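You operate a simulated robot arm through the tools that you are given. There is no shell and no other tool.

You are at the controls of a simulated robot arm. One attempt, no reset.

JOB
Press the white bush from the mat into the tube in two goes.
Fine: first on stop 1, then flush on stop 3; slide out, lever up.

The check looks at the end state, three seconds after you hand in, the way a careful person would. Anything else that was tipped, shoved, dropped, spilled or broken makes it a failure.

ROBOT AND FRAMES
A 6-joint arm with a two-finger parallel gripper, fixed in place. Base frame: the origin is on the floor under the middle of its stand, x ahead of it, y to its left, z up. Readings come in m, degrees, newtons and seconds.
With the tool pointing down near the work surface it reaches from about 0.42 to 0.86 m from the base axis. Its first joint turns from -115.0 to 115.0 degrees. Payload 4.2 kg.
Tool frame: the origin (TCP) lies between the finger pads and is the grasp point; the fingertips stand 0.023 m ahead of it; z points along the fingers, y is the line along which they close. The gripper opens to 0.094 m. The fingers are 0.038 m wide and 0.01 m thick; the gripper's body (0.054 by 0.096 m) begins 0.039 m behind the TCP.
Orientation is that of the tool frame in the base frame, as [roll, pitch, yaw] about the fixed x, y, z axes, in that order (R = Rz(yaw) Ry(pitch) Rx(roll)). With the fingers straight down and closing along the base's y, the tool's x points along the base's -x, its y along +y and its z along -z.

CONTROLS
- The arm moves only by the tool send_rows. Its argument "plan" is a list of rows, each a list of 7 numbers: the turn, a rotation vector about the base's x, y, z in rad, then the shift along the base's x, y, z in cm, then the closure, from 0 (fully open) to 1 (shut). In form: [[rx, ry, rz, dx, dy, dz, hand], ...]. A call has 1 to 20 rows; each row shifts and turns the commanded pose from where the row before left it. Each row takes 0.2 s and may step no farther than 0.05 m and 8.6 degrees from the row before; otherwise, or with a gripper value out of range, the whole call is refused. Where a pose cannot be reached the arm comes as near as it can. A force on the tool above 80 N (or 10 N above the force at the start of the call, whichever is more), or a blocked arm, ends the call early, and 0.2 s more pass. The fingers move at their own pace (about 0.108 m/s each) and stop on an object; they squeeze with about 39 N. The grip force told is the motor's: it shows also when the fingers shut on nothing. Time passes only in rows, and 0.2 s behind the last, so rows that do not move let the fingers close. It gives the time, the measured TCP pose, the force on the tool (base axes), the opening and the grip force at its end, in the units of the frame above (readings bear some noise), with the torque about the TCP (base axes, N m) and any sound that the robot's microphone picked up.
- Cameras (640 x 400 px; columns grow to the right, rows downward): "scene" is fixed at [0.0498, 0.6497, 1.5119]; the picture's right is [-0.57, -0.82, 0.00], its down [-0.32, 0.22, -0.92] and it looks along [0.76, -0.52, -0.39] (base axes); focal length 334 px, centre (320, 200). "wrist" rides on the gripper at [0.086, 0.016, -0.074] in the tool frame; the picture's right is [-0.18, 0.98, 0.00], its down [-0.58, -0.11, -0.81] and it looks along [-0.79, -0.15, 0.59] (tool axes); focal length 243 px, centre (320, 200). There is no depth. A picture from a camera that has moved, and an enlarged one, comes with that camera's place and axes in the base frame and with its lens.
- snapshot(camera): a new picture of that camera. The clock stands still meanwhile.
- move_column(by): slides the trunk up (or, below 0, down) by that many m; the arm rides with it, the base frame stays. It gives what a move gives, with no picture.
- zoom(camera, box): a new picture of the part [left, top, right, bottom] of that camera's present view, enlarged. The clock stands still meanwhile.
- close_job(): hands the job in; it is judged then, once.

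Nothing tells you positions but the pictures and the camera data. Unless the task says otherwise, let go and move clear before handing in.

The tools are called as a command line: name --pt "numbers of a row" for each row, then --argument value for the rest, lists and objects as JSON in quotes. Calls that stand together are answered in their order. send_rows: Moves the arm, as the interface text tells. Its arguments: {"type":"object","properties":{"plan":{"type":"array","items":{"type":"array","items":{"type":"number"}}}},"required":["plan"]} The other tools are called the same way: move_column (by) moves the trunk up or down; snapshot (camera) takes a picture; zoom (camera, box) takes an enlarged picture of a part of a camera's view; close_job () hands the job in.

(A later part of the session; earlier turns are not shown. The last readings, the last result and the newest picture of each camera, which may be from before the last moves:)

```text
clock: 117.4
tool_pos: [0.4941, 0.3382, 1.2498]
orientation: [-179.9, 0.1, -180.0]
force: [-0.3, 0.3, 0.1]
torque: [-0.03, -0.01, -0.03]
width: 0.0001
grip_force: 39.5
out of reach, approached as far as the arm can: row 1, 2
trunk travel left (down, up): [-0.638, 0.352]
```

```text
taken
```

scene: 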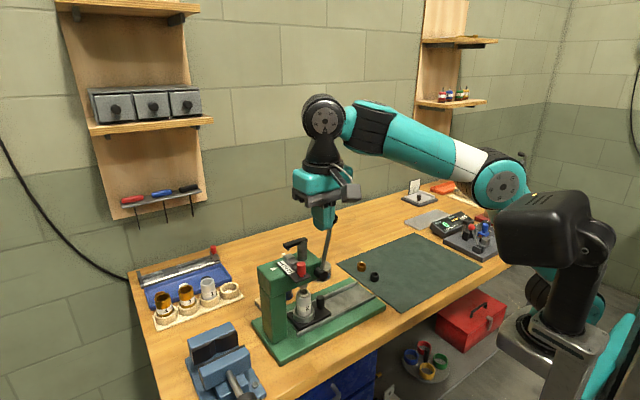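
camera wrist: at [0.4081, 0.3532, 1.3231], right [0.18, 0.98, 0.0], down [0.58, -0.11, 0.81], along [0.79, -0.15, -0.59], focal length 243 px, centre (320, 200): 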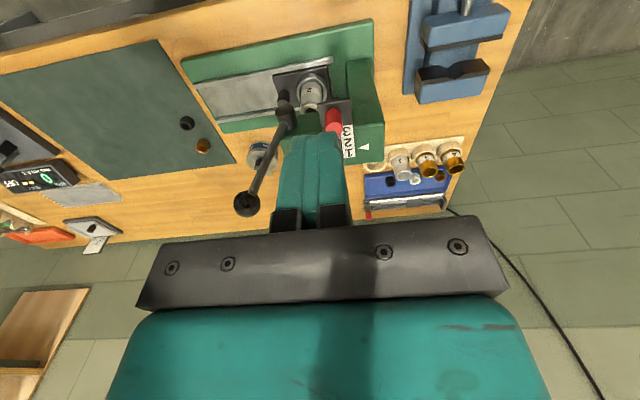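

I'm facing the press front. I'll lower the trunk so the closed fingertips are at knob height, then push the stop plate back to 3.

move_column --by -0.136

snapshot --camera "wrist"

zoom --camera "scene" --box '[260, 200, 360, 300]'

```text
clock: 119.0
tool_pos: [0.4949, 0.3376, 1.1128]
orientation: [-179.9, 0.1, -179.9]
force: [0.1, 0.4, 0.5]
torque: [0.02, 0.01, 0.01]
width: 0.0
grip_force: 39.4
trunk travel left (down, up): [-0.502, 0.488]
```

```text
taken
camera wrist: at [0.4082, 0.3529, 1.1873], right [0.18, 0.98, 0.0], down [0.58, -0.11, 0.81], along [0.79, -0.15, -0.59], focal length 243 px, centre (320, 200)
```

wrist: 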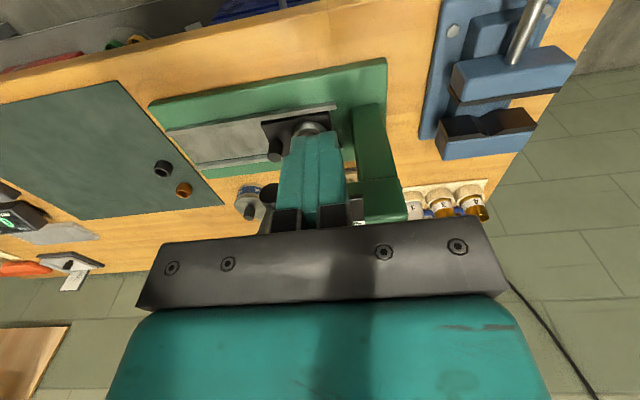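

```text
4.00 times, centred on (310, 250) of scene
camera zoom: at [0.0498, 0.6497, 1.5119], right [-0.57, -0.82, 0.0], down [-0.32, 0.22, -0.92], along [0.76, -0.52, -0.39], focal length 1338 px, centre (360, 0)
```

zoom: 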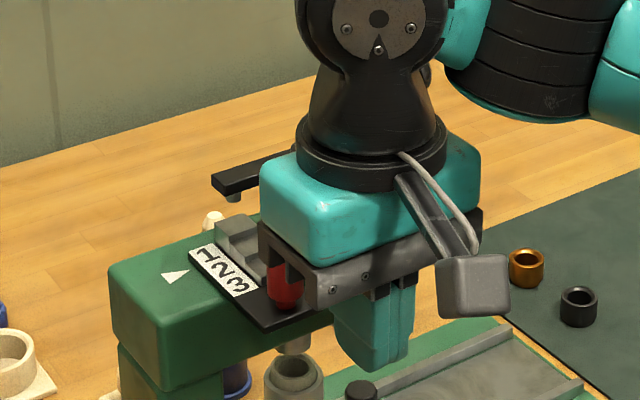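

I'll advance toward the knob, then push in small steps.

send_rows --pt "0 0 0 1.2 0.1 0 1" --pt "0 0 0 1.2 0 0 1" --pt "0 0 0 1.0 0 0 1" --pt "0 0 0 0.5 0 0 1" --pt "0 0 0 0.5 0 0 1" --pt "0 0 0 0.5 0 0 1" --pt "0 0 0 0 0 0 1"

zoom --camera "scene" --box '[260, 200, 360, 300]'

snapshot --camera "wrist"

```text
clock: 120.7
tool_pos: [0.5433, 0.3388, 1.1131]
orientation: [-180.0, 0.1, -179.9]
force: [-0.9, -0.6, 0.1]
torque: [0.02, -0.03, -0.02]
width: 0.0
grip_force: 39.5
trunk travel left (down, up): [-0.502, 0.488]
```

```text
4.00 times, centred on (310, 250) of scene
camera zoom: at [0.0498, 0.6497, 1.5119], right [-0.57, -0.82, 0.0], down [-0.32, 0.22, -0.92], along [0.76, -0.52, -0.39], focal length 1338 px, centre (360, 0)
```

zoom: 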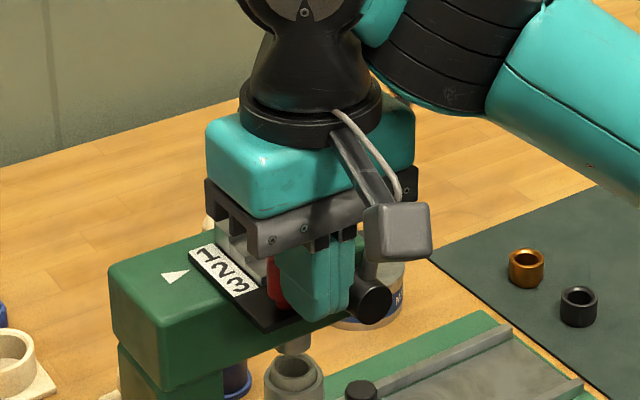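

```text
taken
camera wrist: at [0.4576, 0.3544, 1.1874], right [0.18, 0.98, 0.0], down [0.58, -0.11, 0.81], along [0.79, -0.15, -0.59], focal length 243 px, centre (320, 200)
```

wrist: 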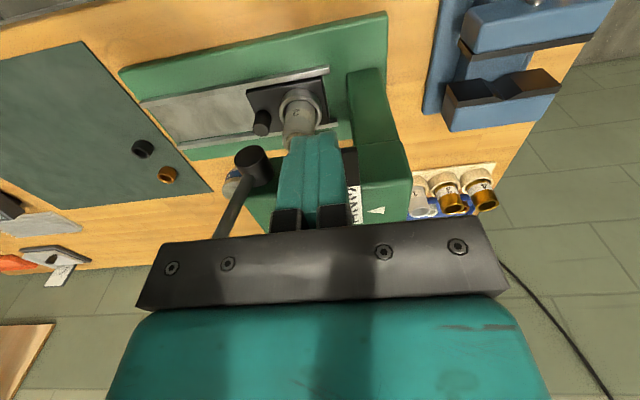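

No contact yet, so I'll continue in small steps.

send_rows --pt "0 0 0 0.5 0 0 1" --pt "0 0 0 0.5 0 0 1" --pt "0 0 0 0 0 0 1"

zoom --camera "scene" --box '[270, 220, 340, 290]'

```text
clock: 121.5
tool_pos: [0.551, 0.3368, 1.1111]
orientation: [179.9, 0.2, -179.9]
force: [-0.2, 0.7, -0.5]
torque: [0.03, 0.0, 0.01]
width: 0.0
grip_force: 38.9
out of reach, approached as far as the arm can: row 2
trunk travel left (down, up): [-0.502, 0.488]
```

```text
5.71 times, centred on (305, 255) of scene
camera zoom: at [0.0498, 0.6497, 1.5119], right [-0.57, -0.82, 0.0], down [-0.32, 0.22, -0.92], along [0.76, -0.52, -0.39], focal length 1911 px, centre (406, -114)
```

zoom: 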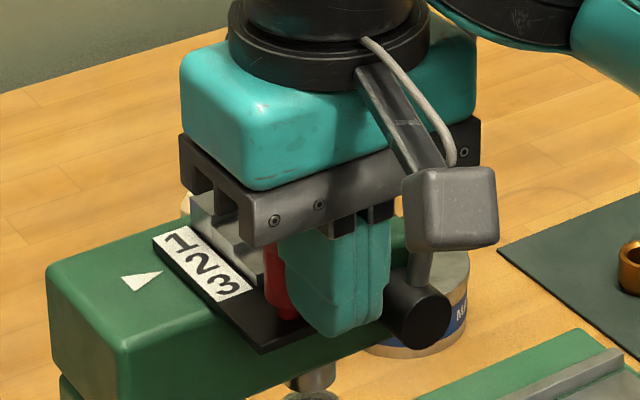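

The plate is already sliding with negligible force, about 7 mm so far. I'll keep pushing toward 3.

send_rows --pt "0 0 0 0.5 0.1 0.1 1" --pt "0 0 0 0.5 0 0 1" --pt "0 0 0 0.5 0 0 1" --pt "0 0 0 0.5 0 0 1" --pt "0 0 0 0 0 0 1"

zoom --camera "scene" --box '[270, 220, 340, 290]'

```text
clock: 122.7
tool_pos: [0.5661, 0.3299, 1.1079]
orientation: [179.9, 0.2, -179.8]
force: [-1.3, -0.6, -0.1]
torque: [0.01, 0.0, 0.01]
width: 0.0001
grip_force: 39.3
out of reach, approached as far as the arm can: row 1, 3
trunk travel left (down, up): [-0.502, 0.488]
```

```text
5.71 times, centred on (305, 255) of scene
camera zoom: at [0.0498, 0.6497, 1.5119], right [-0.57, -0.82, 0.0], down [-0.32, 0.22, -0.92], along [0.76, -0.52, -0.39], focal length 1911 px, centre (406, -114)
```

zoom: 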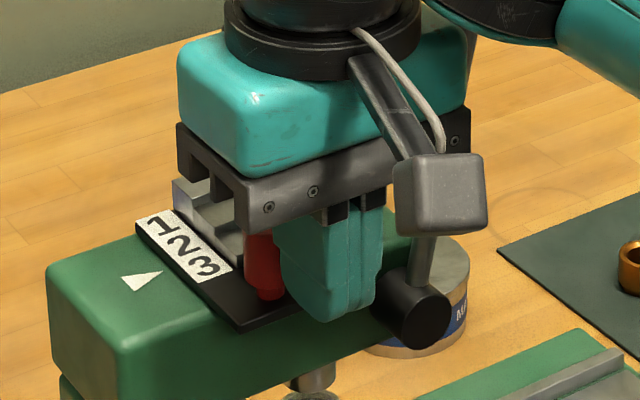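

The plate reads about 2.2, but the arm is drifting sideways near a reach limit. I'll correct y and z and go on in smaller steps.

send_rows --pt "0 0 0 0 0.4 0.2 1" --pt "0 0 0 0 0.4 0.2 1" --pt "0 0 0 0 0 0 1"

```text
clock: 123.5
tool_pos: [0.5616, 0.3326, 1.106]
orientation: [180.0, 0.1, -179.9]
force: [-0.4, 0.6, 0.3]
torque: [0.01, -0.01, 0.02]
width: 0.0
grip_force: 39.3
out of reach, approached as far as the arm can: row 1, 2
trunk travel left (down, up): [-0.502, 0.488]
```

The arm seems to be at the edge of its reach envelope at this height. I'll back off slightly, raise the trunk 6 cm, and lower the arm by the same amount to get a better configuration.

send_rows --pt "0 0 0 -1.5 0.3 0.2 1" --pt "0 0 0 -1.5 0.3 0.3 1" --pt "0 0 0 0 0 0 1"

move_column --by 0.06

send_rows --pt "0 0 0 0 0 -3 1" --pt "0 0 0 0 0 -3 1" --pt "0 0 0 0 0 0 1"

zoom --camera "scene" --box '[260, 100, 440, 290]'

```text
clock: 124.2
tool_pos: [0.5331, 0.3389, 1.1129]
orientation: [-179.9, 0.0, 179.9]
force: [0.1, -0.7, -0.3]
torque: [-0.01, 0.02, -0.01]
width: 0.0
grip_force: 38.8
trunk travel left (down, up): [-0.502, 0.488]
```

```text
clock: 125.2
tool_pos: [0.5333, 0.3383, 1.1737]
orientation: [-180.0, 0.2, -179.9]
force: [0.4, 0.3, 0.1]
torque: [0.02, 0.03, 0.02]
width: 0.0
grip_force: 38.9
trunk travel left (down, up): [-0.562, 0.428]
```

```text
clock: 126.0
tool_pos: [0.5332, 0.3382, 1.1126]
orientation: [-179.8, 0.1, -179.9]
force: [0.0, 0.0, -0.1]
torque: [-0.03, -0.02, 0.01]
width: 0.0002
grip_force: 38.8
trunk travel left (down, up): [-0.562, 0.428]
```

```text
2.11 times, centred on (350, 195) of scene
camera zoom: at [0.0498, 0.6497, 1.5119], right [-0.57, -0.82, 0.0], down [-0.32, 0.22, -0.92], along [0.76, -0.52, -0.39], focal length 704 px, centre (257, 210)
```

zoom: 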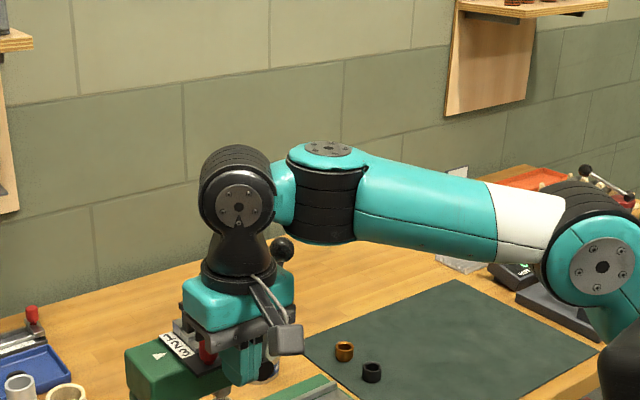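

That configuration reaches well. I'll push forward again to bring the plate to 3.

send_rows --pt "0 0 0 1.5 0.05 0 1" --pt "0 0 0 1.3 0 0 1" --pt "0 0 0 0.5 0 0 1" --pt "0 0 0 0.5 0 0 1" --pt "0 0 0 0 0 0 1"

zoom --camera "scene" --box '[270, 220, 340, 290]'

```text
clock: 127.2
tool_pos: [0.5686, 0.3389, 1.1123]
orientation: [-179.9, 0.1, -179.8]
force: [0.7, -0.8, 0.4]
torque: [0.0, -0.02, -0.03]
width: 0.0
grip_force: 38.5
trunk travel left (down, up): [-0.562, 0.428]
```

```text
5.71 times, centred on (305, 255) of scene
camera zoom: at [0.0498, 0.6497, 1.5119], right [-0.57, -0.82, 0.0], down [-0.32, 0.22, -0.92], along [0.76, -0.52, -0.39], focal length 1911 px, centre (406, -114)
```

zoom: 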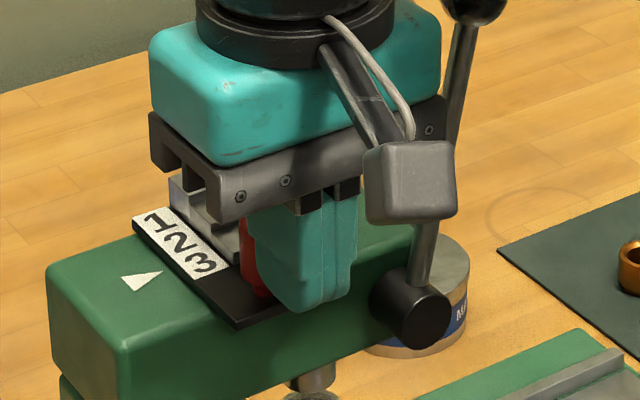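

Reach is fine now. I'll continue in small steps.

send_rows --pt "0 0 0 0.4 0 0 1" --pt "0 0 0 0.4 0 0 1" --pt "0 0 0 0.2 0 0 1" --pt "0 0 0 0 0 0 1"

zoom --camera "scene" --box '[270, 220, 340, 290]'

```text
clock: 128.2
tool_pos: [0.5795, 0.3401, 1.1128]
orientation: [-179.9, 0.2, -179.9]
force: [0.3, 0.3, -0.4]
torque: [-0.03, -0.02, 0.01]
width: 0.0002
grip_force: 38.7
trunk travel left (down, up): [-0.562, 0.428]
```

```text
5.71 times, centred on (305, 255) of scene
camera zoom: at [0.0498, 0.6497, 1.5119], right [-0.57, -0.82, 0.0], down [-0.32, 0.22, -0.92], along [0.76, -0.52, -0.39], focal length 1911 px, centre (406, -114)
```

zoom: 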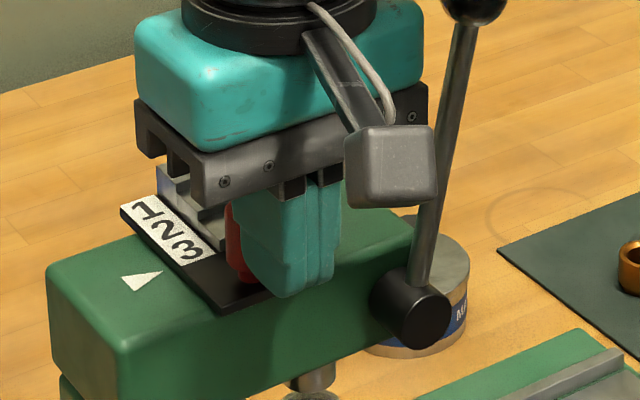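

The 3 is aligned with the arrow, matching the original position. I'll nudge 1 mm to feel for the end stop.

send_rows --pt "0 0 0 0.1 0 0 1" --pt "0 0 0 0 0 0 1"

zoom --camera "scene" --box '[270, 220, 340, 290]'

```text
clock: 128.8
tool_pos: [0.5814, 0.3397, 1.1128]
orientation: [-179.9, 0.1, -179.8]
force: [-4.0, -1.5, -0.4]
torque: [-0.09, 0.08, -0.04]
width: 0.0
grip_force: 38.8
trunk travel left (down, up): [-0.562, 0.428]
```

```text
5.71 times, centred on (305, 255) of scene
camera zoom: at [0.0498, 0.6497, 1.5119], right [-0.57, -0.82, 0.0], down [-0.32, 0.22, -0.92], along [0.76, -0.52, -0.39], focal length 1911 px, centre (406, -114)
```

zoom: 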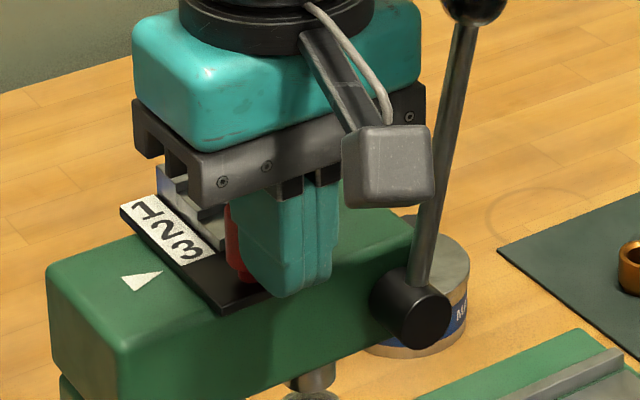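

The end stop is felt at -4 N, so stop 3 is set. I'll back off and return to the lever as before: raise the trunk, go round, and turn the hand.

send_rows --pt "0 0 0 -4.5 0 0 1" --pt "0 0 0 -4.0 0 1 1" --pt "0 0 0 0 0 0 1"

move_column --by 0.1

zoom --camera "scene" --box '[250, 200, 370, 320]'

```text
clock: 129.7
tool_pos: [0.4961, 0.3394, 1.1226]
orientation: [-179.9, 0.1, -179.9]
force: [0.0, 0.2, -0.3]
torque: [-0.01, -0.02, 0.01]
width: 0.0
grip_force: 39.1
trunk travel left (down, up): [-0.562, 0.428]
```

```text
clock: 131.0
tool_pos: [0.4955, 0.3385, 1.2217]
orientation: [-179.9, 0.1, -179.9]
force: [-0.3, 0.3, 0.6]
torque: [0.03, 0.02, -0.01]
width: 0.0002
grip_force: 39.0
trunk travel left (down, up): [-0.662, 0.328]
```

```text
3.33 times, centred on (310, 260) of scene
camera zoom: at [0.0498, 0.6497, 1.5119], right [-0.57, -0.82, 0.0], down [-0.32, 0.22, -0.92], along [0.76, -0.52, -0.39], focal length 1115 px, centre (353, 0)
```

zoom: 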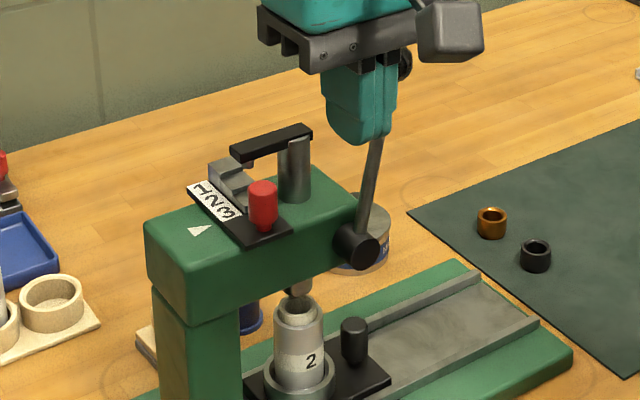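

Stop 3 is set and the press is undisturbed. I'm moving around to the lever.

send_rows --pt "0 0 0 0 -4.4 0 1" --pt "0 0 0 0 -4.4 0 1" --pt "0 0 0 0 -4.4 0 1" --pt "0 0 0 0 -4.4 0 1" --pt "0 0 0 0 -4.4 0 1" --pt "0 0 0 0 -4.4 0 1" --pt "0 0 0 0 -4.4 0 1" --pt "0 0 0 4.8 0 0 1" --pt "0 0 0 4.8 0 0 1" --pt "0 0 0 0 0 0 1"

send_rows --pt "0 0 0.1428 0 0 0 0.4" --pt "0 0 0.1428 0 0 0 0.4" --pt "0 0 0.1428 0 0 0 0.4" --pt "0 0 0.1428 0 0 0 0.4" --pt "0 0 0.1428 0 0 0 0.4" --pt "0 0 0.1428 0 0 0 0.4" --pt "0 0 0.1428 0 0 0 0.4" --pt "0 0 0.1428 0 0 0 0.4" --pt "0 0 0.1428 0 0 0 0.4" --pt "0 0 0.1428 0 0 0 0.4" --pt "0 0 0.1428 0 0 0 0.4" --pt "0 0 0 0 0 0 0.4"

snapshot --camera "wrist"

```text
clock: 133.2
tool_pos: [0.6074, 0.0463, 1.2709]
orientation: [-179.9, 0.1, -179.9]
force: [-0.7, -0.2, 0.2]
torque: [0.0, -0.03, -0.01]
width: 0.0
grip_force: 39.1
out of reach, approached as far as the arm can: row 3, 4, 5, 6, 7
trunk travel left (down, up): [-0.662, 0.328]
```

```text
clock: 135.8
tool_pos: [0.6054, 0.0445, 1.2709]
orientation: [-179.9, 0.1, -89.7]
force: [0.4, 0.8, 0.8]
torque: [-0.01, -0.01, 0.01]
width: 0.0563
grip_force: 0.1
trunk travel left (down, up): [-0.662, 0.328]
```

```text
taken
camera wrist: at [0.5899, -0.0425, 1.3449], right [-0.98, 0.18, 0.0], down [0.11, 0.58, 0.81], along [0.15, 0.79, -0.59], focal length 243 px, centre (320, 200)
```

wrist: 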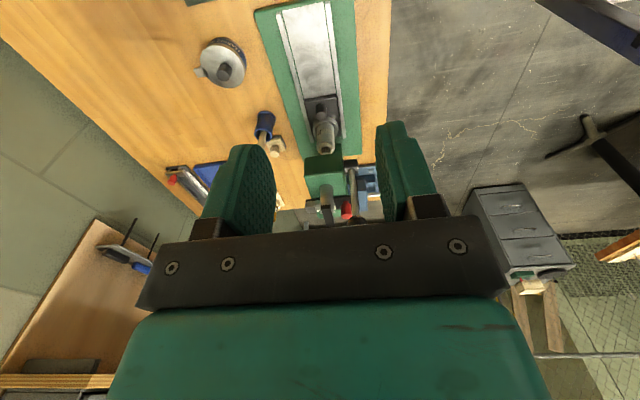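

Hand turned. I'll move above the ball with open fingers.

send_rows --pt "0 0 0 -0.3 4.1 0 0.4" --pt "0 0 0 -0.3 4.1 0 0.4" --pt "0 0 0 -0.3 4.1 -1 0.4" --pt "0 0 0 -0.3 4.1 -1 0.4" --pt "0 0 0 -0.15 4.0 -1 0.4" --pt "0 0 0 0 0 0 0.4" --pt "0 0 0 0 0 0 0.4"

snapshot --camera "wrist"

zoom --camera "scene" --box '[290, 170, 380, 290]'

```text
clock: 137.4
tool_pos: [0.5937, 0.2498, 1.2444]
orientation: [-179.9, 0.1, -89.9]
force: [0.2, 0.4, 0.1]
torque: [-0.04, 0.0, 0.0]
width: 0.0567
grip_force: 0.1
trunk travel left (down, up): [-0.662, 0.328]
```

```text
taken
camera wrist: at [0.5771, 0.1624, 1.3182], right [-0.98, 0.18, 0.0], down [0.11, 0.58, 0.81], along [0.15, 0.79, -0.59], focal length 243 px, centre (320, 200)
```

wrist: 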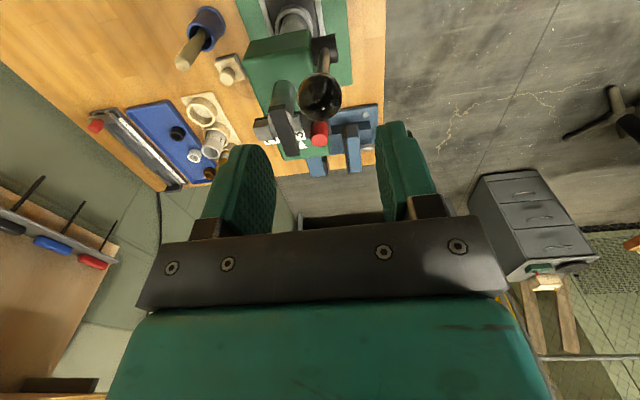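

```text
3.33 times, centred on (335, 230) of scene
camera zoom: at [0.0498, 0.6497, 1.5119], right [-0.57, -0.82, 0.0], down [-0.32, 0.22, -0.92], along [0.76, -0.52, -0.39], focal length 1115 px, centre (270, 100)
```

zoom: 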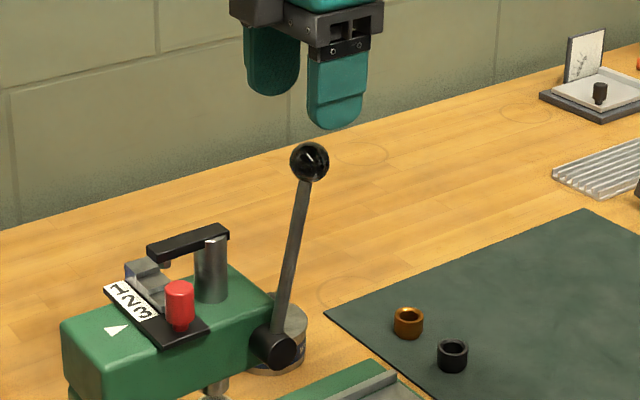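

The ball is directly below, with the lever about 13° from vertical. I'll lower, grip, and take the lever down the arc for the second stroke.

send_rows --pt "0 0 0 -0.05 -0.5 -2.8 0.4" --pt "0 0 0 0 0 -2.8 0.4" --pt "0 0 0 0 0 0 0.4" --pt "0 0 0 0 0 0 0.65" --pt "0 0 0 0 0 0 0.8" --pt "0 0 0 0 0 0 0.8"

zoom --camera "scene" --box '[290, 170, 380, 290]'

```text
clock: 138.8
tool_pos: [0.5904, 0.2459, 1.1869]
orientation: [-179.9, 0.1, -89.9]
force: [3.5, 1.5, -0.4]
torque: [0.16, -0.07, -0.07]
width: 0.0275
grip_force: 45.5
trunk travel left (down, up): [-0.662, 0.328]
```

```text
3.33 times, centred on (335, 230) of scene
camera zoom: at [0.0498, 0.6497, 1.5119], right [-0.57, -0.82, 0.0], down [-0.32, 0.22, -0.92], along [0.76, -0.52, -0.39], focal length 1115 px, centre (270, 100)
```

zoom: 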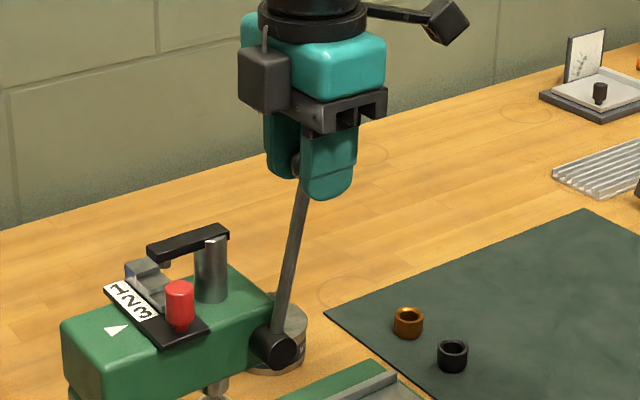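

The ball is gripped with little load. I'll bring the lever down along the arc.

send_rows --pt "0 0 0 0 -0.8 -0.2 0.8" --pt "0 0 0 0 -0.8 -0.27 0.8" --pt "0 0 0 0 -1.11 -0.46 0.8" --pt "0 0 0 0 -1.07 -0.56 0.8" --pt "0 0 0 0 0 0 0.8"

send_rows --pt "0 0 0 -0.02 -1.02 -0.65 0.8" --pt "0 0 0 -0.02 -0.96 -0.73 0.8" --pt "0 0 0 -0.02 -0.89 -0.82 0.8" --pt "0 0 0 0 0 0 0.8"

zoom --camera "scene" --box '[270, 200, 390, 320]'

```text
clock: 140.0
tool_pos: [0.5925, 0.2058, 1.1716]
orientation: [-180.0, 0.0, -90.0]
force: [4.3, 6.6, 6.4]
torque: [1.24, -0.04, 0.0]
width: 0.0272
grip_force: 44.5
trunk travel left (down, up): [-0.662, 0.328]
```

```text
clock: 141.0
tool_pos: [0.5926, 0.177, 1.1505]
orientation: [-179.8, 0.2, -90.1]
force: [14.8, -2.2, 14.3]
torque: [1.27, -0.04, -0.02]
width: 0.027
grip_force: 44.6
trunk travel left (down, up): [-0.662, 0.328]
```

```text
3.33 times, centred on (330, 260) of scene
camera zoom: at [0.0498, 0.6497, 1.5119], right [-0.57, -0.82, 0.0], down [-0.32, 0.22, -0.92], along [0.76, -0.52, -0.39], focal length 1115 px, centre (287, 0)
```

zoom: 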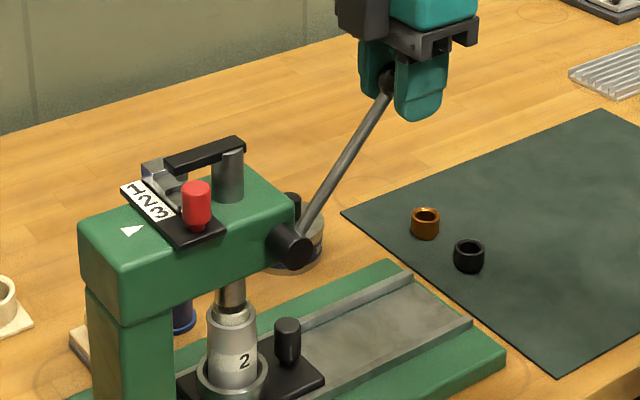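

send_rows --pt "0 0 0 0.12 -0.82 -0.89 0.8" --pt "0 0 0 0 -0.74 -0.96 0.8" --pt "0 0 0 0 0 0 0.8"

send_rows --pt "0 0 0 0 -0.64 -1.01 0.8" --pt "0 0 0 0 0 0 0.8"

zoom --camera "scene" --box '[270, 200, 390, 320]'

```text
clock: 141.8
tool_pos: [0.592, 0.1629, 1.13]
orientation: [-179.9, 0.1, -90.0]
force: [14.1, -1.4, 9.3]
torque: [1.12, -0.02, -0.06]
width: 0.0272
grip_force: 45.3
trunk travel left (down, up): [-0.662, 0.328]
```

```text
clock: 142.4
tool_pos: [0.5931, 0.1545, 1.1205]
orientation: [-179.8, 0.3, -89.9]
force: [17.2, 2.9, 8.4]
torque: [1.28, 0.05, -0.02]
width: 0.0271
grip_force: 44.4
trunk travel left (down, up): [-0.662, 0.328]
```

```text
3.33 times, centred on (330, 260) of scene
camera zoom: at [0.0498, 0.6497, 1.5119], right [-0.57, -0.82, 0.0], down [-0.32, 0.22, -0.92], along [0.76, -0.52, -0.39], focal length 1115 px, centre (287, 0)
```

zoom: 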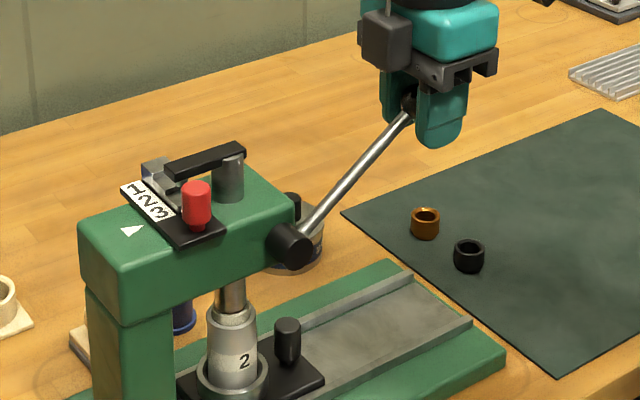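

send_rows --pt "0 0 0 0.12 -0.56 -1.08 0.8" --pt "0 0 0 0 0 0 0.8"

send_rows --pt "0 0 0 0 -0.46 -1.11 0.8" --pt "0 0 0 0 0 0 0.8"

zoom --camera "scene" --box '[270, 200, 390, 320]'

```text
clock: 143.0
tool_pos: [0.5915, 0.1485, 1.1099]
orientation: [180.0, 0.0, -89.7]
force: [3.1, 2.9, 7.9]
torque: [1.24, 0.07, 0.0]
width: 0.0272
grip_force: 44.3
trunk travel left (down, up): [-0.662, 0.328]
```

```text
clock: 143.6
tool_pos: [0.592, 0.1446, 1.0998]
orientation: [-180.0, 0.1, -89.9]
force: [-1.2, -2.1, 17.7]
torque: [1.23, 0.02, 0.04]
width: 0.027
grip_force: 45.1
trunk travel left (down, up): [-0.662, 0.328]
```

```text
3.33 times, centred on (330, 260) of scene
camera zoom: at [0.0498, 0.6497, 1.5119], right [-0.57, -0.82, 0.0], down [-0.32, 0.22, -0.92], along [0.76, -0.52, -0.39], focal length 1115 px, centre (287, 0)
```

zoom: 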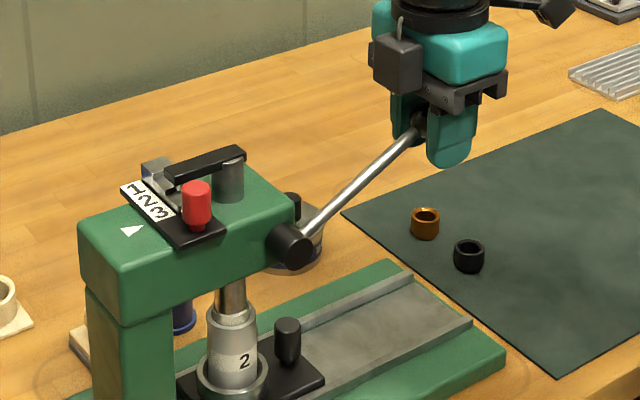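

The load is rising as the bush starts moving again. I'll release, go above the ball, close the fingers, and press from the top.

send_rows --pt "0 0 0 0 0 0 0.6" --pt "0 0 0 0 0 0 0.4" --pt "0 0 0 0 0 0 0.4" --pt "0 0 0 0 0 2.8 0.4" --pt "0 0 0 0 0 2.8 0.4" --pt "0 0 0 0 0 0 1" --pt "0 0 0 0 0 0 1" --pt "0 0 0 0 0 0 1"

snapshot --camera "wrist"

zoom --camera "scene" --box '[270, 200, 390, 320]'

```text
clock: 145.4
tool_pos: [0.5918, 0.1452, 1.1545]
orientation: [-179.8, 0.0, -89.9]
force: [0.1, 0.4, -0.6]
torque: [0.01, 0.02, -0.01]
width: 0.0001
grip_force: 38.7
trunk travel left (down, up): [-0.662, 0.328]
```

```text
taken
camera wrist: at [0.5765, 0.0585, 1.2285], right [-0.98, 0.18, 0.0], down [0.11, 0.58, 0.81], along [0.15, 0.79, -0.59], focal length 243 px, centre (320, 200)
```

wrist: 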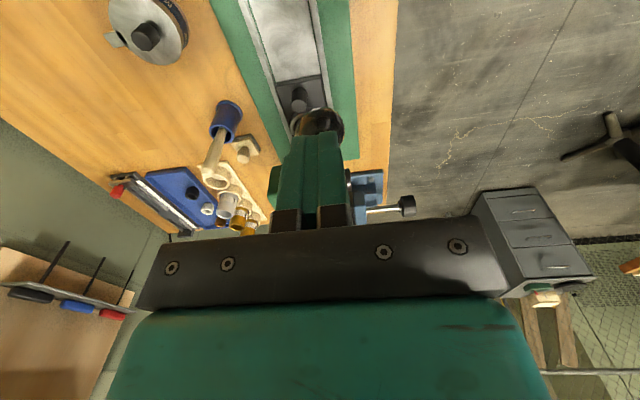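

```text
3.33 times, centred on (330, 260) of scene
camera zoom: at [0.0498, 0.6497, 1.5119], right [-0.57, -0.82, 0.0], down [-0.32, 0.22, -0.92], along [0.76, -0.52, -0.39], focal length 1115 px, centre (287, 0)
```

zoom: 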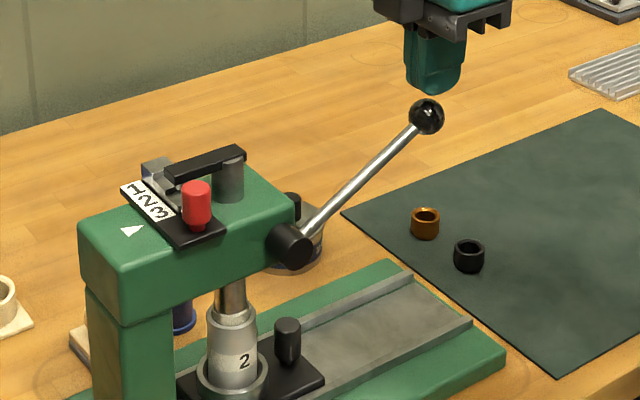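

The fingertips are about 1 cm above the ball. I'll press down in small steps.

send_rows --pt "0 0 0 0.05 0.2 -0.6 1" --pt "0 0 0 0 0 -0.5 1" --pt "0 0 0 0 -0.1 -0.5 1" --pt "0 0 0 0 0 0 1"

send_rows --pt "0 0 0 0 -0.15 -0.5 1" --pt "0 0 0 0 -0.15 -0.5 1" --pt "0 0 0 0 0 0 1"

zoom --camera "scene" --box '[270, 200, 390, 320]'

```text
clock: 146.4
tool_pos: [0.5938, 0.1455, 1.1395]
orientation: [-179.9, 0.1, -90.0]
force: [-0.7, -7.5, 13.1]
torque: [-0.17, 0.04, 0.05]
width: 0.0
grip_force: 38.8
trunk travel left (down, up): [-0.662, 0.328]
```

```text
clock: 147.2
tool_pos: [0.5939, 0.143, 1.1294]
orientation: [-179.9, 0.0, -89.9]
force: [0.7, -3.0, 9.0]
torque: [-0.07, -0.02, 0.0]
width: 0.0
grip_force: 39.2
trunk travel left (down, up): [-0.662, 0.328]
```

```text
3.33 times, centred on (330, 260) of scene
camera zoom: at [0.0498, 0.6497, 1.5119], right [-0.57, -0.82, 0.0], down [-0.32, 0.22, -0.92], along [0.76, -0.52, -0.39], focal length 1115 px, centre (287, 0)
```

zoom: 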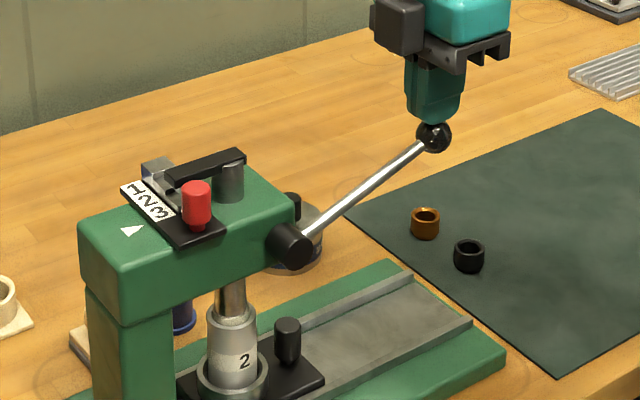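

send_rows --pt "0 0 0 0 -0.15 -0.5 1" --pt "0 0 0 0 -0.12 -0.5 1" --pt "0 0 0 0 -0.1 -0.5 1" --pt "0 0 0 0 0 0 1"

send_rows --pt "0 0 0 0 -0.08 -0.5 1" --pt "0 0 0 0 -0.06 -0.5 1" --pt "0 0 0 0 0 0 1"

zoom --camera "scene" --box '[270, 200, 390, 320]'

zoom --camera "scene" --box '[285, 235, 315, 265]'

```text
clock: 148.2
tool_pos: [0.5924, 0.1387, 1.1132]
orientation: [-179.9, 0.1, -89.9]
force: [-1.2, -2.7, 8.1]
torque: [-0.09, 0.0, 0.04]
width: 0.0002
grip_force: 38.6
trunk travel left (down, up): [-0.662, 0.328]
```

```text
clock: 149.0
tool_pos: [0.5932, 0.1393, 1.1029]
orientation: [-179.9, 0.1, -89.9]
force: [0.0, -3.2, 7.6]
torque: [-0.07, 0.03, 0.04]
width: 0.0002
grip_force: 39.3
trunk travel left (down, up): [-0.662, 0.328]
```

```text
3.33 times, centred on (330, 260) of scene
camera zoom: at [0.0498, 0.6497, 1.5119], right [-0.57, -0.82, 0.0], down [-0.32, 0.22, -0.92], along [0.76, -0.52, -0.39], focal length 1115 px, centre (287, 0)
```

zoom: 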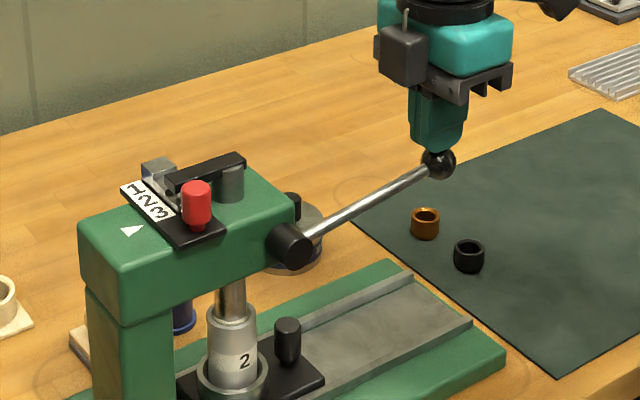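

```text
13.33 times, centred on (300, 250) of scene
camera zoom: at [0.0498, 0.6497, 1.5119], right [-0.57, -0.82, 0.0], down [-0.32, 0.22, -0.92], along [0.76, -0.52, -0.39], focal length 4460 px, centre (587, -467)
```

zoom: 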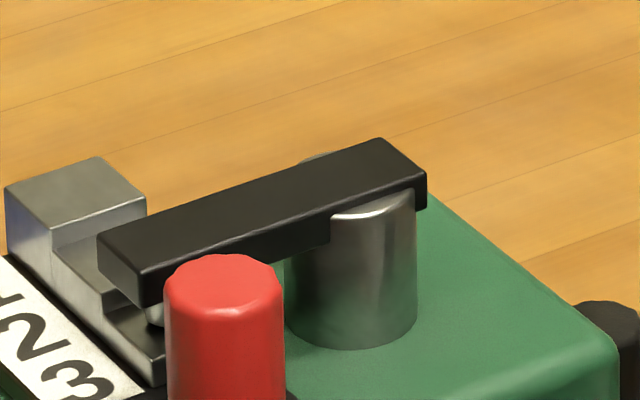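

send_rows --pt "0 0 0 0 -0.03 -0.5 1" --pt "0 0 0 0 -0.02 -0.5 1" --pt "0 0 0 0 0 0 1"

send_rows --pt "0 0 0 0 0 -0.4 1" --pt "0 0 0 0 0 -0.4 1" --pt "0 0 0 0 0 0 1"

zoom --camera "scene" --box '[270, 200, 390, 320]'

zoom --camera "scene" --box '[285, 235, 315, 265]'

```text
clock: 149.8
tool_pos: [0.5942, 0.1362, 1.0932]
orientation: [-179.9, 0.1, -89.8]
force: [-1.7, -2.7, 8.4]
torque: [-0.07, 0.02, -0.01]
width: 0.0001
grip_force: 39.3
trunk travel left (down, up): [-0.662, 0.328]
```

```text
clock: 150.6
tool_pos: [0.5928, 0.1372, 1.0881]
orientation: [-179.6, 0.3, -90.0]
force: [1.2, -6.6, 44.9]
torque: [-0.29, 0.04, 0.24]
width: 0.0001
grip_force: 38.9
trunk travel left (down, up): [-0.662, 0.328]
```

```text
3.33 times, centred on (330, 260) of scene
camera zoom: at [0.0498, 0.6497, 1.5119], right [-0.57, -0.82, 0.0], down [-0.32, 0.22, -0.92], along [0.76, -0.52, -0.39], focal length 1115 px, centre (287, 0)
```

zoom: 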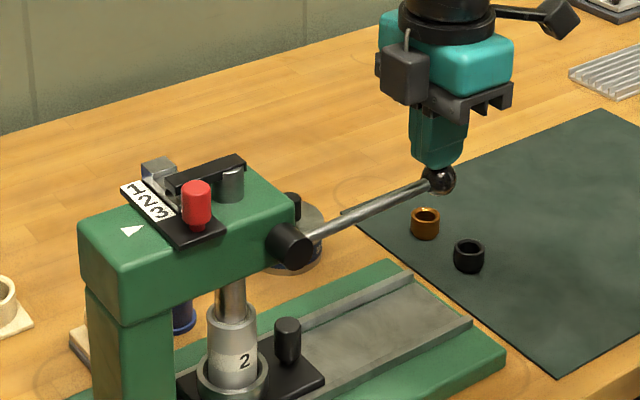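

```text
13.33 times, centred on (300, 250) of scene
camera zoom: at [0.0498, 0.6497, 1.5119], right [-0.57, -0.82, 0.0], down [-0.32, 0.22, -0.92], along [0.76, -0.52, -0.39], focal length 4460 px, centre (587, -467)
```

zoom: 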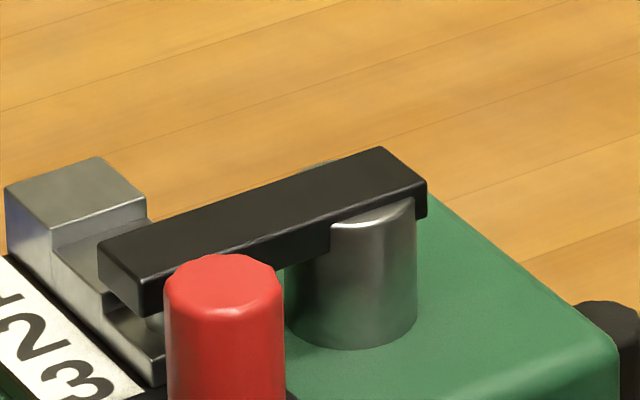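

The force jumped to 45 N, so the stop is reached. I'll check whether the bush looks flush.

zoom --camera "scene" --box '[285, 270, 325, 310]'

zoom --camera "scene" --box '[275, 240, 305, 270]'

```text
10.00 times, centred on (305, 290) of scene
camera zoom: at [0.0498, 0.6497, 1.5119], right [-0.57, -0.82, 0.0], down [-0.32, 0.22, -0.92], along [0.76, -0.52, -0.39], focal length 3345 px, centre (470, -700)
```

zoom: 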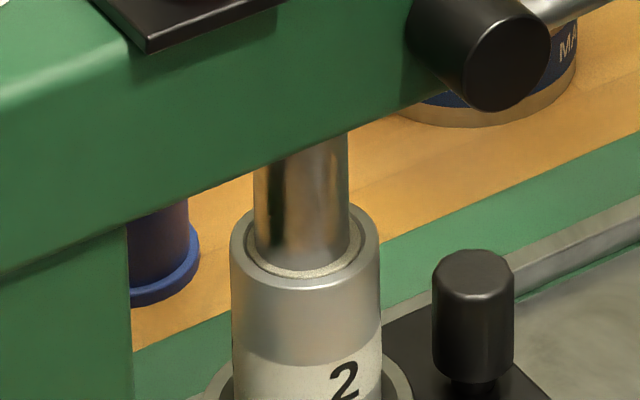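

```text
13.33 times, centred on (290, 255) of scene
camera zoom: at [0.0498, 0.6497, 1.5119], right [-0.57, -0.82, 0.0], down [-0.32, 0.22, -0.92], along [0.76, -0.52, -0.39], focal length 4460 px, centre (720, -533)
```

zoom: 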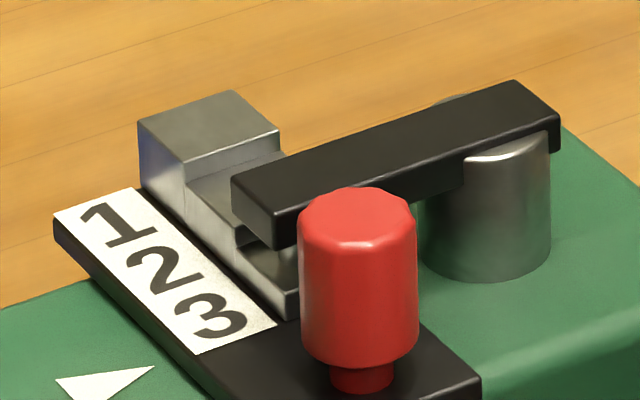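

The bush looks flush with the tube rim. I'll press slightly more to make sure it is fully on stop 3.

send_rows --pt "0 0 0 0 0 -0.15 1" --pt "0 0 0 0 0 0 1"

zoom --camera "scene" --box '[285, 235, 315, 265]'

```text
clock: 151.2
tool_pos: [0.5926, 0.1361, 1.0881]
orientation: [-179.4, 0.4, -90.0]
force: [1.7, -11.5, 56.6]
torque: [-0.39, 0.0, 0.27]
width: 0.0001
grip_force: 38.6
trunk travel left (down, up): [-0.662, 0.328]
```

```text
13.33 times, centred on (300, 250) of scene
camera zoom: at [0.0498, 0.6497, 1.5119], right [-0.57, -0.82, 0.0], down [-0.32, 0.22, -0.92], along [0.76, -0.52, -0.39], focal length 4460 px, centre (587, -467)
```

zoom: 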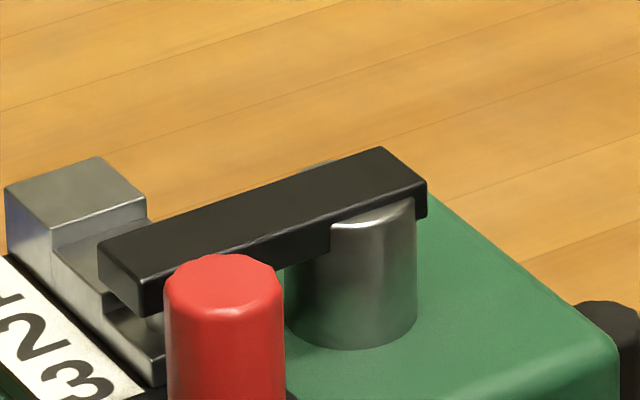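

It is firmly on stop 3 at 57 N with no further travel. I'll lift off, open, and look at the ball to raise the lever.

send_rows --pt "0 0 0 0 0 2.5 1" --pt "0 0 0 0 0 3 1" --pt "0 0 0 0 0 0 0.4" --pt "0 0 0 0 0 0 0.4" --pt "0 0 0 0 0 0 0.4"

snapshot --camera "wrist"

zoom --camera "scene" --box '[270, 200, 390, 320]'

```text
clock: 152.4
tool_pos: [0.5942, 0.1379, 1.1374]
orientation: [-179.9, 0.2, -90.0]
force: [-0.2, 0.6, 0.2]
torque: [0.0, -0.04, 0.03]
width: 0.0563
grip_force: 0.1
trunk travel left (down, up): [-0.662, 0.328]
```

```text
taken
camera wrist: at [0.5782, 0.0501, 1.212], right [-0.98, 0.18, 0.0], down [0.11, 0.58, 0.81], along [0.15, 0.79, -0.59], focal length 243 px, centre (320, 200)
```

wrist: 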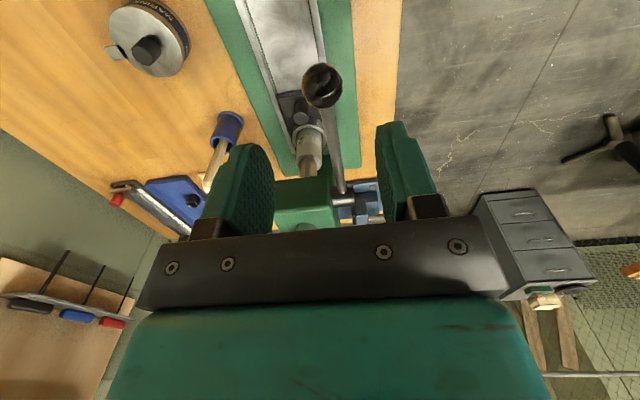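

```text
3.33 times, centred on (330, 260) of scene
camera zoom: at [0.0498, 0.6497, 1.5119], right [-0.57, -0.82, 0.0], down [-0.32, 0.22, -0.92], along [0.76, -0.52, -0.39], focal length 1115 px, centre (287, 0)
```

zoom: 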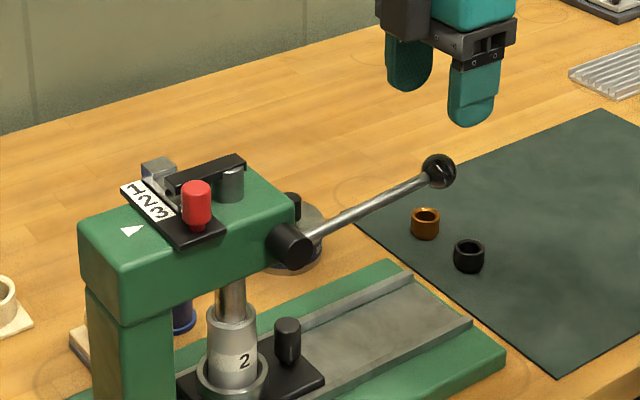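

The ball is at about (y 0.136, z 1.052). I'll lower the open fingers over it and grip.

send_rows --pt "0 0 0 -0.05 0 -2.7 0.4" --pt "0 0 0 0 0 -2.7 0.4" --pt "0 0 0 0 0 -2.5 0.4" --pt "0 0 0 0 0 0 0.4" --pt "0 0 0 0 0 0 0.65" --pt "0 0 0 0 0 0 0.8" --pt "0 0 0 0 0 0 0.8"

zoom --camera "scene" --box '[310, 200, 390, 290]'

```text
clock: 154.0
tool_pos: [0.5925, 0.1376, 1.058]
orientation: [180.0, 0.0, -89.8]
force: [-17.1, -0.4, -2.4]
torque: [-0.34, 0.05, 0.02]
width: 0.0272
grip_force: 45.0
trunk travel left (down, up): [-0.662, 0.328]
```

```text
4.44 times, centred on (350, 245) of scene
camera zoom: at [0.0498, 0.6497, 1.5119], right [-0.57, -0.82, 0.0], down [-0.32, 0.22, -0.92], along [0.76, -0.52, -0.39], focal length 1487 px, centre (187, 0)
```

zoom: 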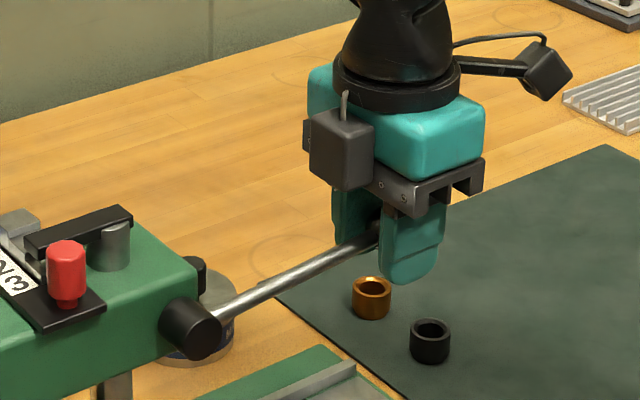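

The ball is gripped. I'll raise the lever along the arc.

send_rows --pt "0 0 0 -0.15 0.1 0.9 0.8" --pt "0 0 0 0 0.12 0.9 0.8" --pt "0 0 0 0 0.26 1.18 0.8" --pt "0 0 0 0 0.37 1.16 0.8" --pt "0 0 0 0 0 0 0.8"

zoom --camera "scene" --box '[270, 200, 390, 320]'

```text
clock: 155.2
tool_pos: [0.5927, 0.1438, 1.1001]
orientation: [-179.8, 0.1, -90.0]
force: [-3.6, 1.2, -10.1]
torque: [-1.2, 0.07, -0.1]
width: 0.0271
grip_force: 44.5
trunk travel left (down, up): [-0.662, 0.328]
```

```text
3.33 times, centred on (330, 260) of scene
camera zoom: at [0.0498, 0.6497, 1.5119], right [-0.57, -0.82, 0.0], down [-0.32, 0.22, -0.92], along [0.76, -0.52, -0.39], focal length 1115 px, centre (287, 0)
```

zoom: 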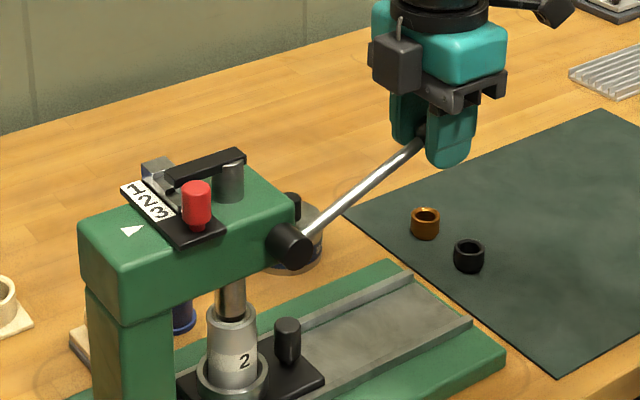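

send_rows --pt "0 0 0 0 0.46 1.11 0.8" --pt "0 0 0 0 0.56 1.08 0.8" --pt "0 0 0 0 0.64 1.01 0.8" --pt "0 0 0 0 0.74 0.96 0.8" --pt "0 0 0 0 0 0 0.8"

send_rows --pt "0 0 0 0 0.82 0.89 0.8" --pt "0 0 0 0 0.89 0.82 0.8" --pt "0 0 0 0 0.96 0.73 0.8" --pt "0 0 0 0 0 0 0.8"

zoom --camera "scene" --box '[270, 200, 390, 320]'

```text
clock: 156.4
tool_pos: [0.5912, 0.1681, 1.1419]
orientation: [-179.9, 0.2, -90.0]
force: [-2.4, -8.5, -4.8]
torque: [-1.19, 0.1, -0.02]
width: 0.0273
grip_force: 45.0
trunk travel left (down, up): [-0.662, 0.328]
```

```text
clock: 157.4
tool_pos: [0.5917, 0.1971, 1.1686]
orientation: [-179.8, 0.2, -89.8]
force: [-4.7, 0.5, 3.7]
torque: [0.35, 0.09, 0.01]
width: 0.0273
grip_force: 44.9
trunk travel left (down, up): [-0.662, 0.328]
```

```text
3.33 times, centred on (330, 260) of scene
camera zoom: at [0.0498, 0.6497, 1.5119], right [-0.57, -0.82, 0.0], down [-0.32, 0.22, -0.92], along [0.76, -0.52, -0.39], focal length 1115 px, centre (287, 0)
```

zoom: 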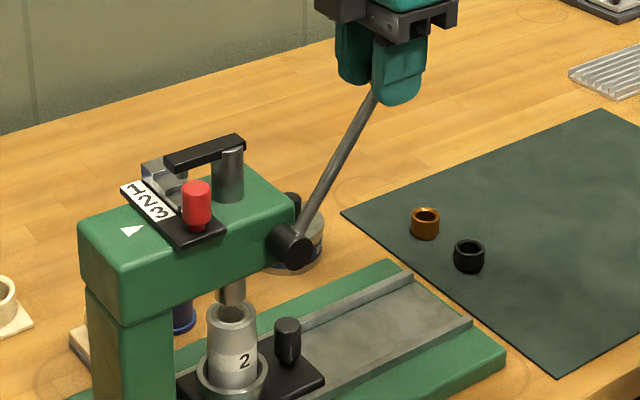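

send_rows --pt "0 0 0 0 1.02 0.65 0.8" --pt "0 0 0 0 1.07 0.56 0.8" --pt "0 0 0 0 1.11 0.46 0.8" --pt "0 0 0 0 1.16 0.37 0.8" --pt "0 0 0 0 0 0 0.8"

send_rows --pt "0 0 0 0 0.7 0.15 0.8" --pt "0 0 0 0 0.5 0.1 0.8" --pt "0 0 0 0 0 0 0.8"

zoom --camera "scene" --box '[290, 170, 380, 290]'

```text
clock: 158.6
tool_pos: [0.5938, 0.2379, 1.1877]
orientation: [-179.9, 0.3, -90.0]
force: [2.0, -10.8, 2.2]
torque: [-1.25, -0.01, -0.06]
width: 0.0272
grip_force: 45.0
trunk travel left (down, up): [-0.662, 0.328]
```

```text
clock: 159.4
tool_pos: [0.5924, 0.2511, 1.1903]
orientation: [-179.8, 0.2, -90.0]
force: [11.5, -11.5, 10.3]
torque: [-1.31, -0.09, 0.15]
width: 0.0271
grip_force: 45.3
trunk travel left (down, up): [-0.662, 0.328]
```

```text
3.33 times, centred on (335, 230) of scene
camera zoom: at [0.0498, 0.6497, 1.5119], right [-0.57, -0.82, 0.0], down [-0.32, 0.22, -0.92], along [0.76, -0.52, -0.39], focal length 1115 px, centre (270, 100)
```

zoom: 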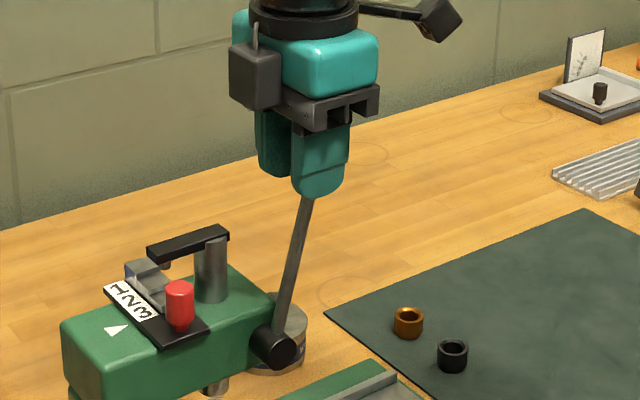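

The lever is a few degrees short of its original top position. I'll push a bit further until it meets the stop.

send_rows --pt "0 0 0 0.05 0.5 0.08 0.8" --pt "0 0 0 0 0.4 0.05 0.8" --pt "0 0 0 0 0 0 0.8"

zoom --camera "scene" --box '[290, 170, 380, 290]'

```text
clock: 160.2
tool_pos: [0.5928, 0.2606, 1.1902]
orientation: [-179.9, 0.1, -89.8]
force: [3.1, -11.5, 10.9]
torque: [-1.42, 0.0, -0.01]
width: 0.0274
grip_force: 44.9
trunk travel left (down, up): [-0.662, 0.328]
```

```text
3.33 times, centred on (335, 230) of scene
camera zoom: at [0.0498, 0.6497, 1.5119], right [-0.57, -0.82, 0.0], down [-0.32, 0.22, -0.92], along [0.76, -0.52, -0.39], focal length 1115 px, centre (270, 100)
```

zoom: 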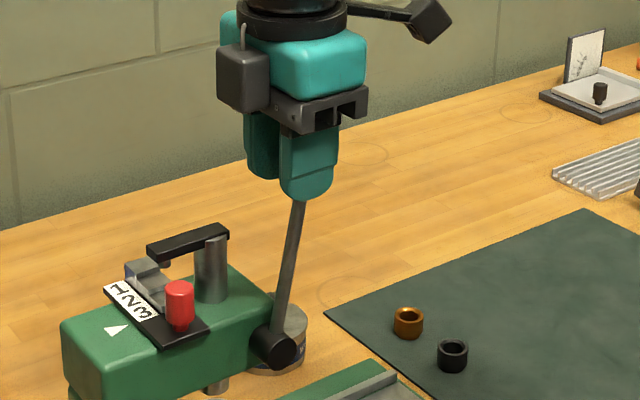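

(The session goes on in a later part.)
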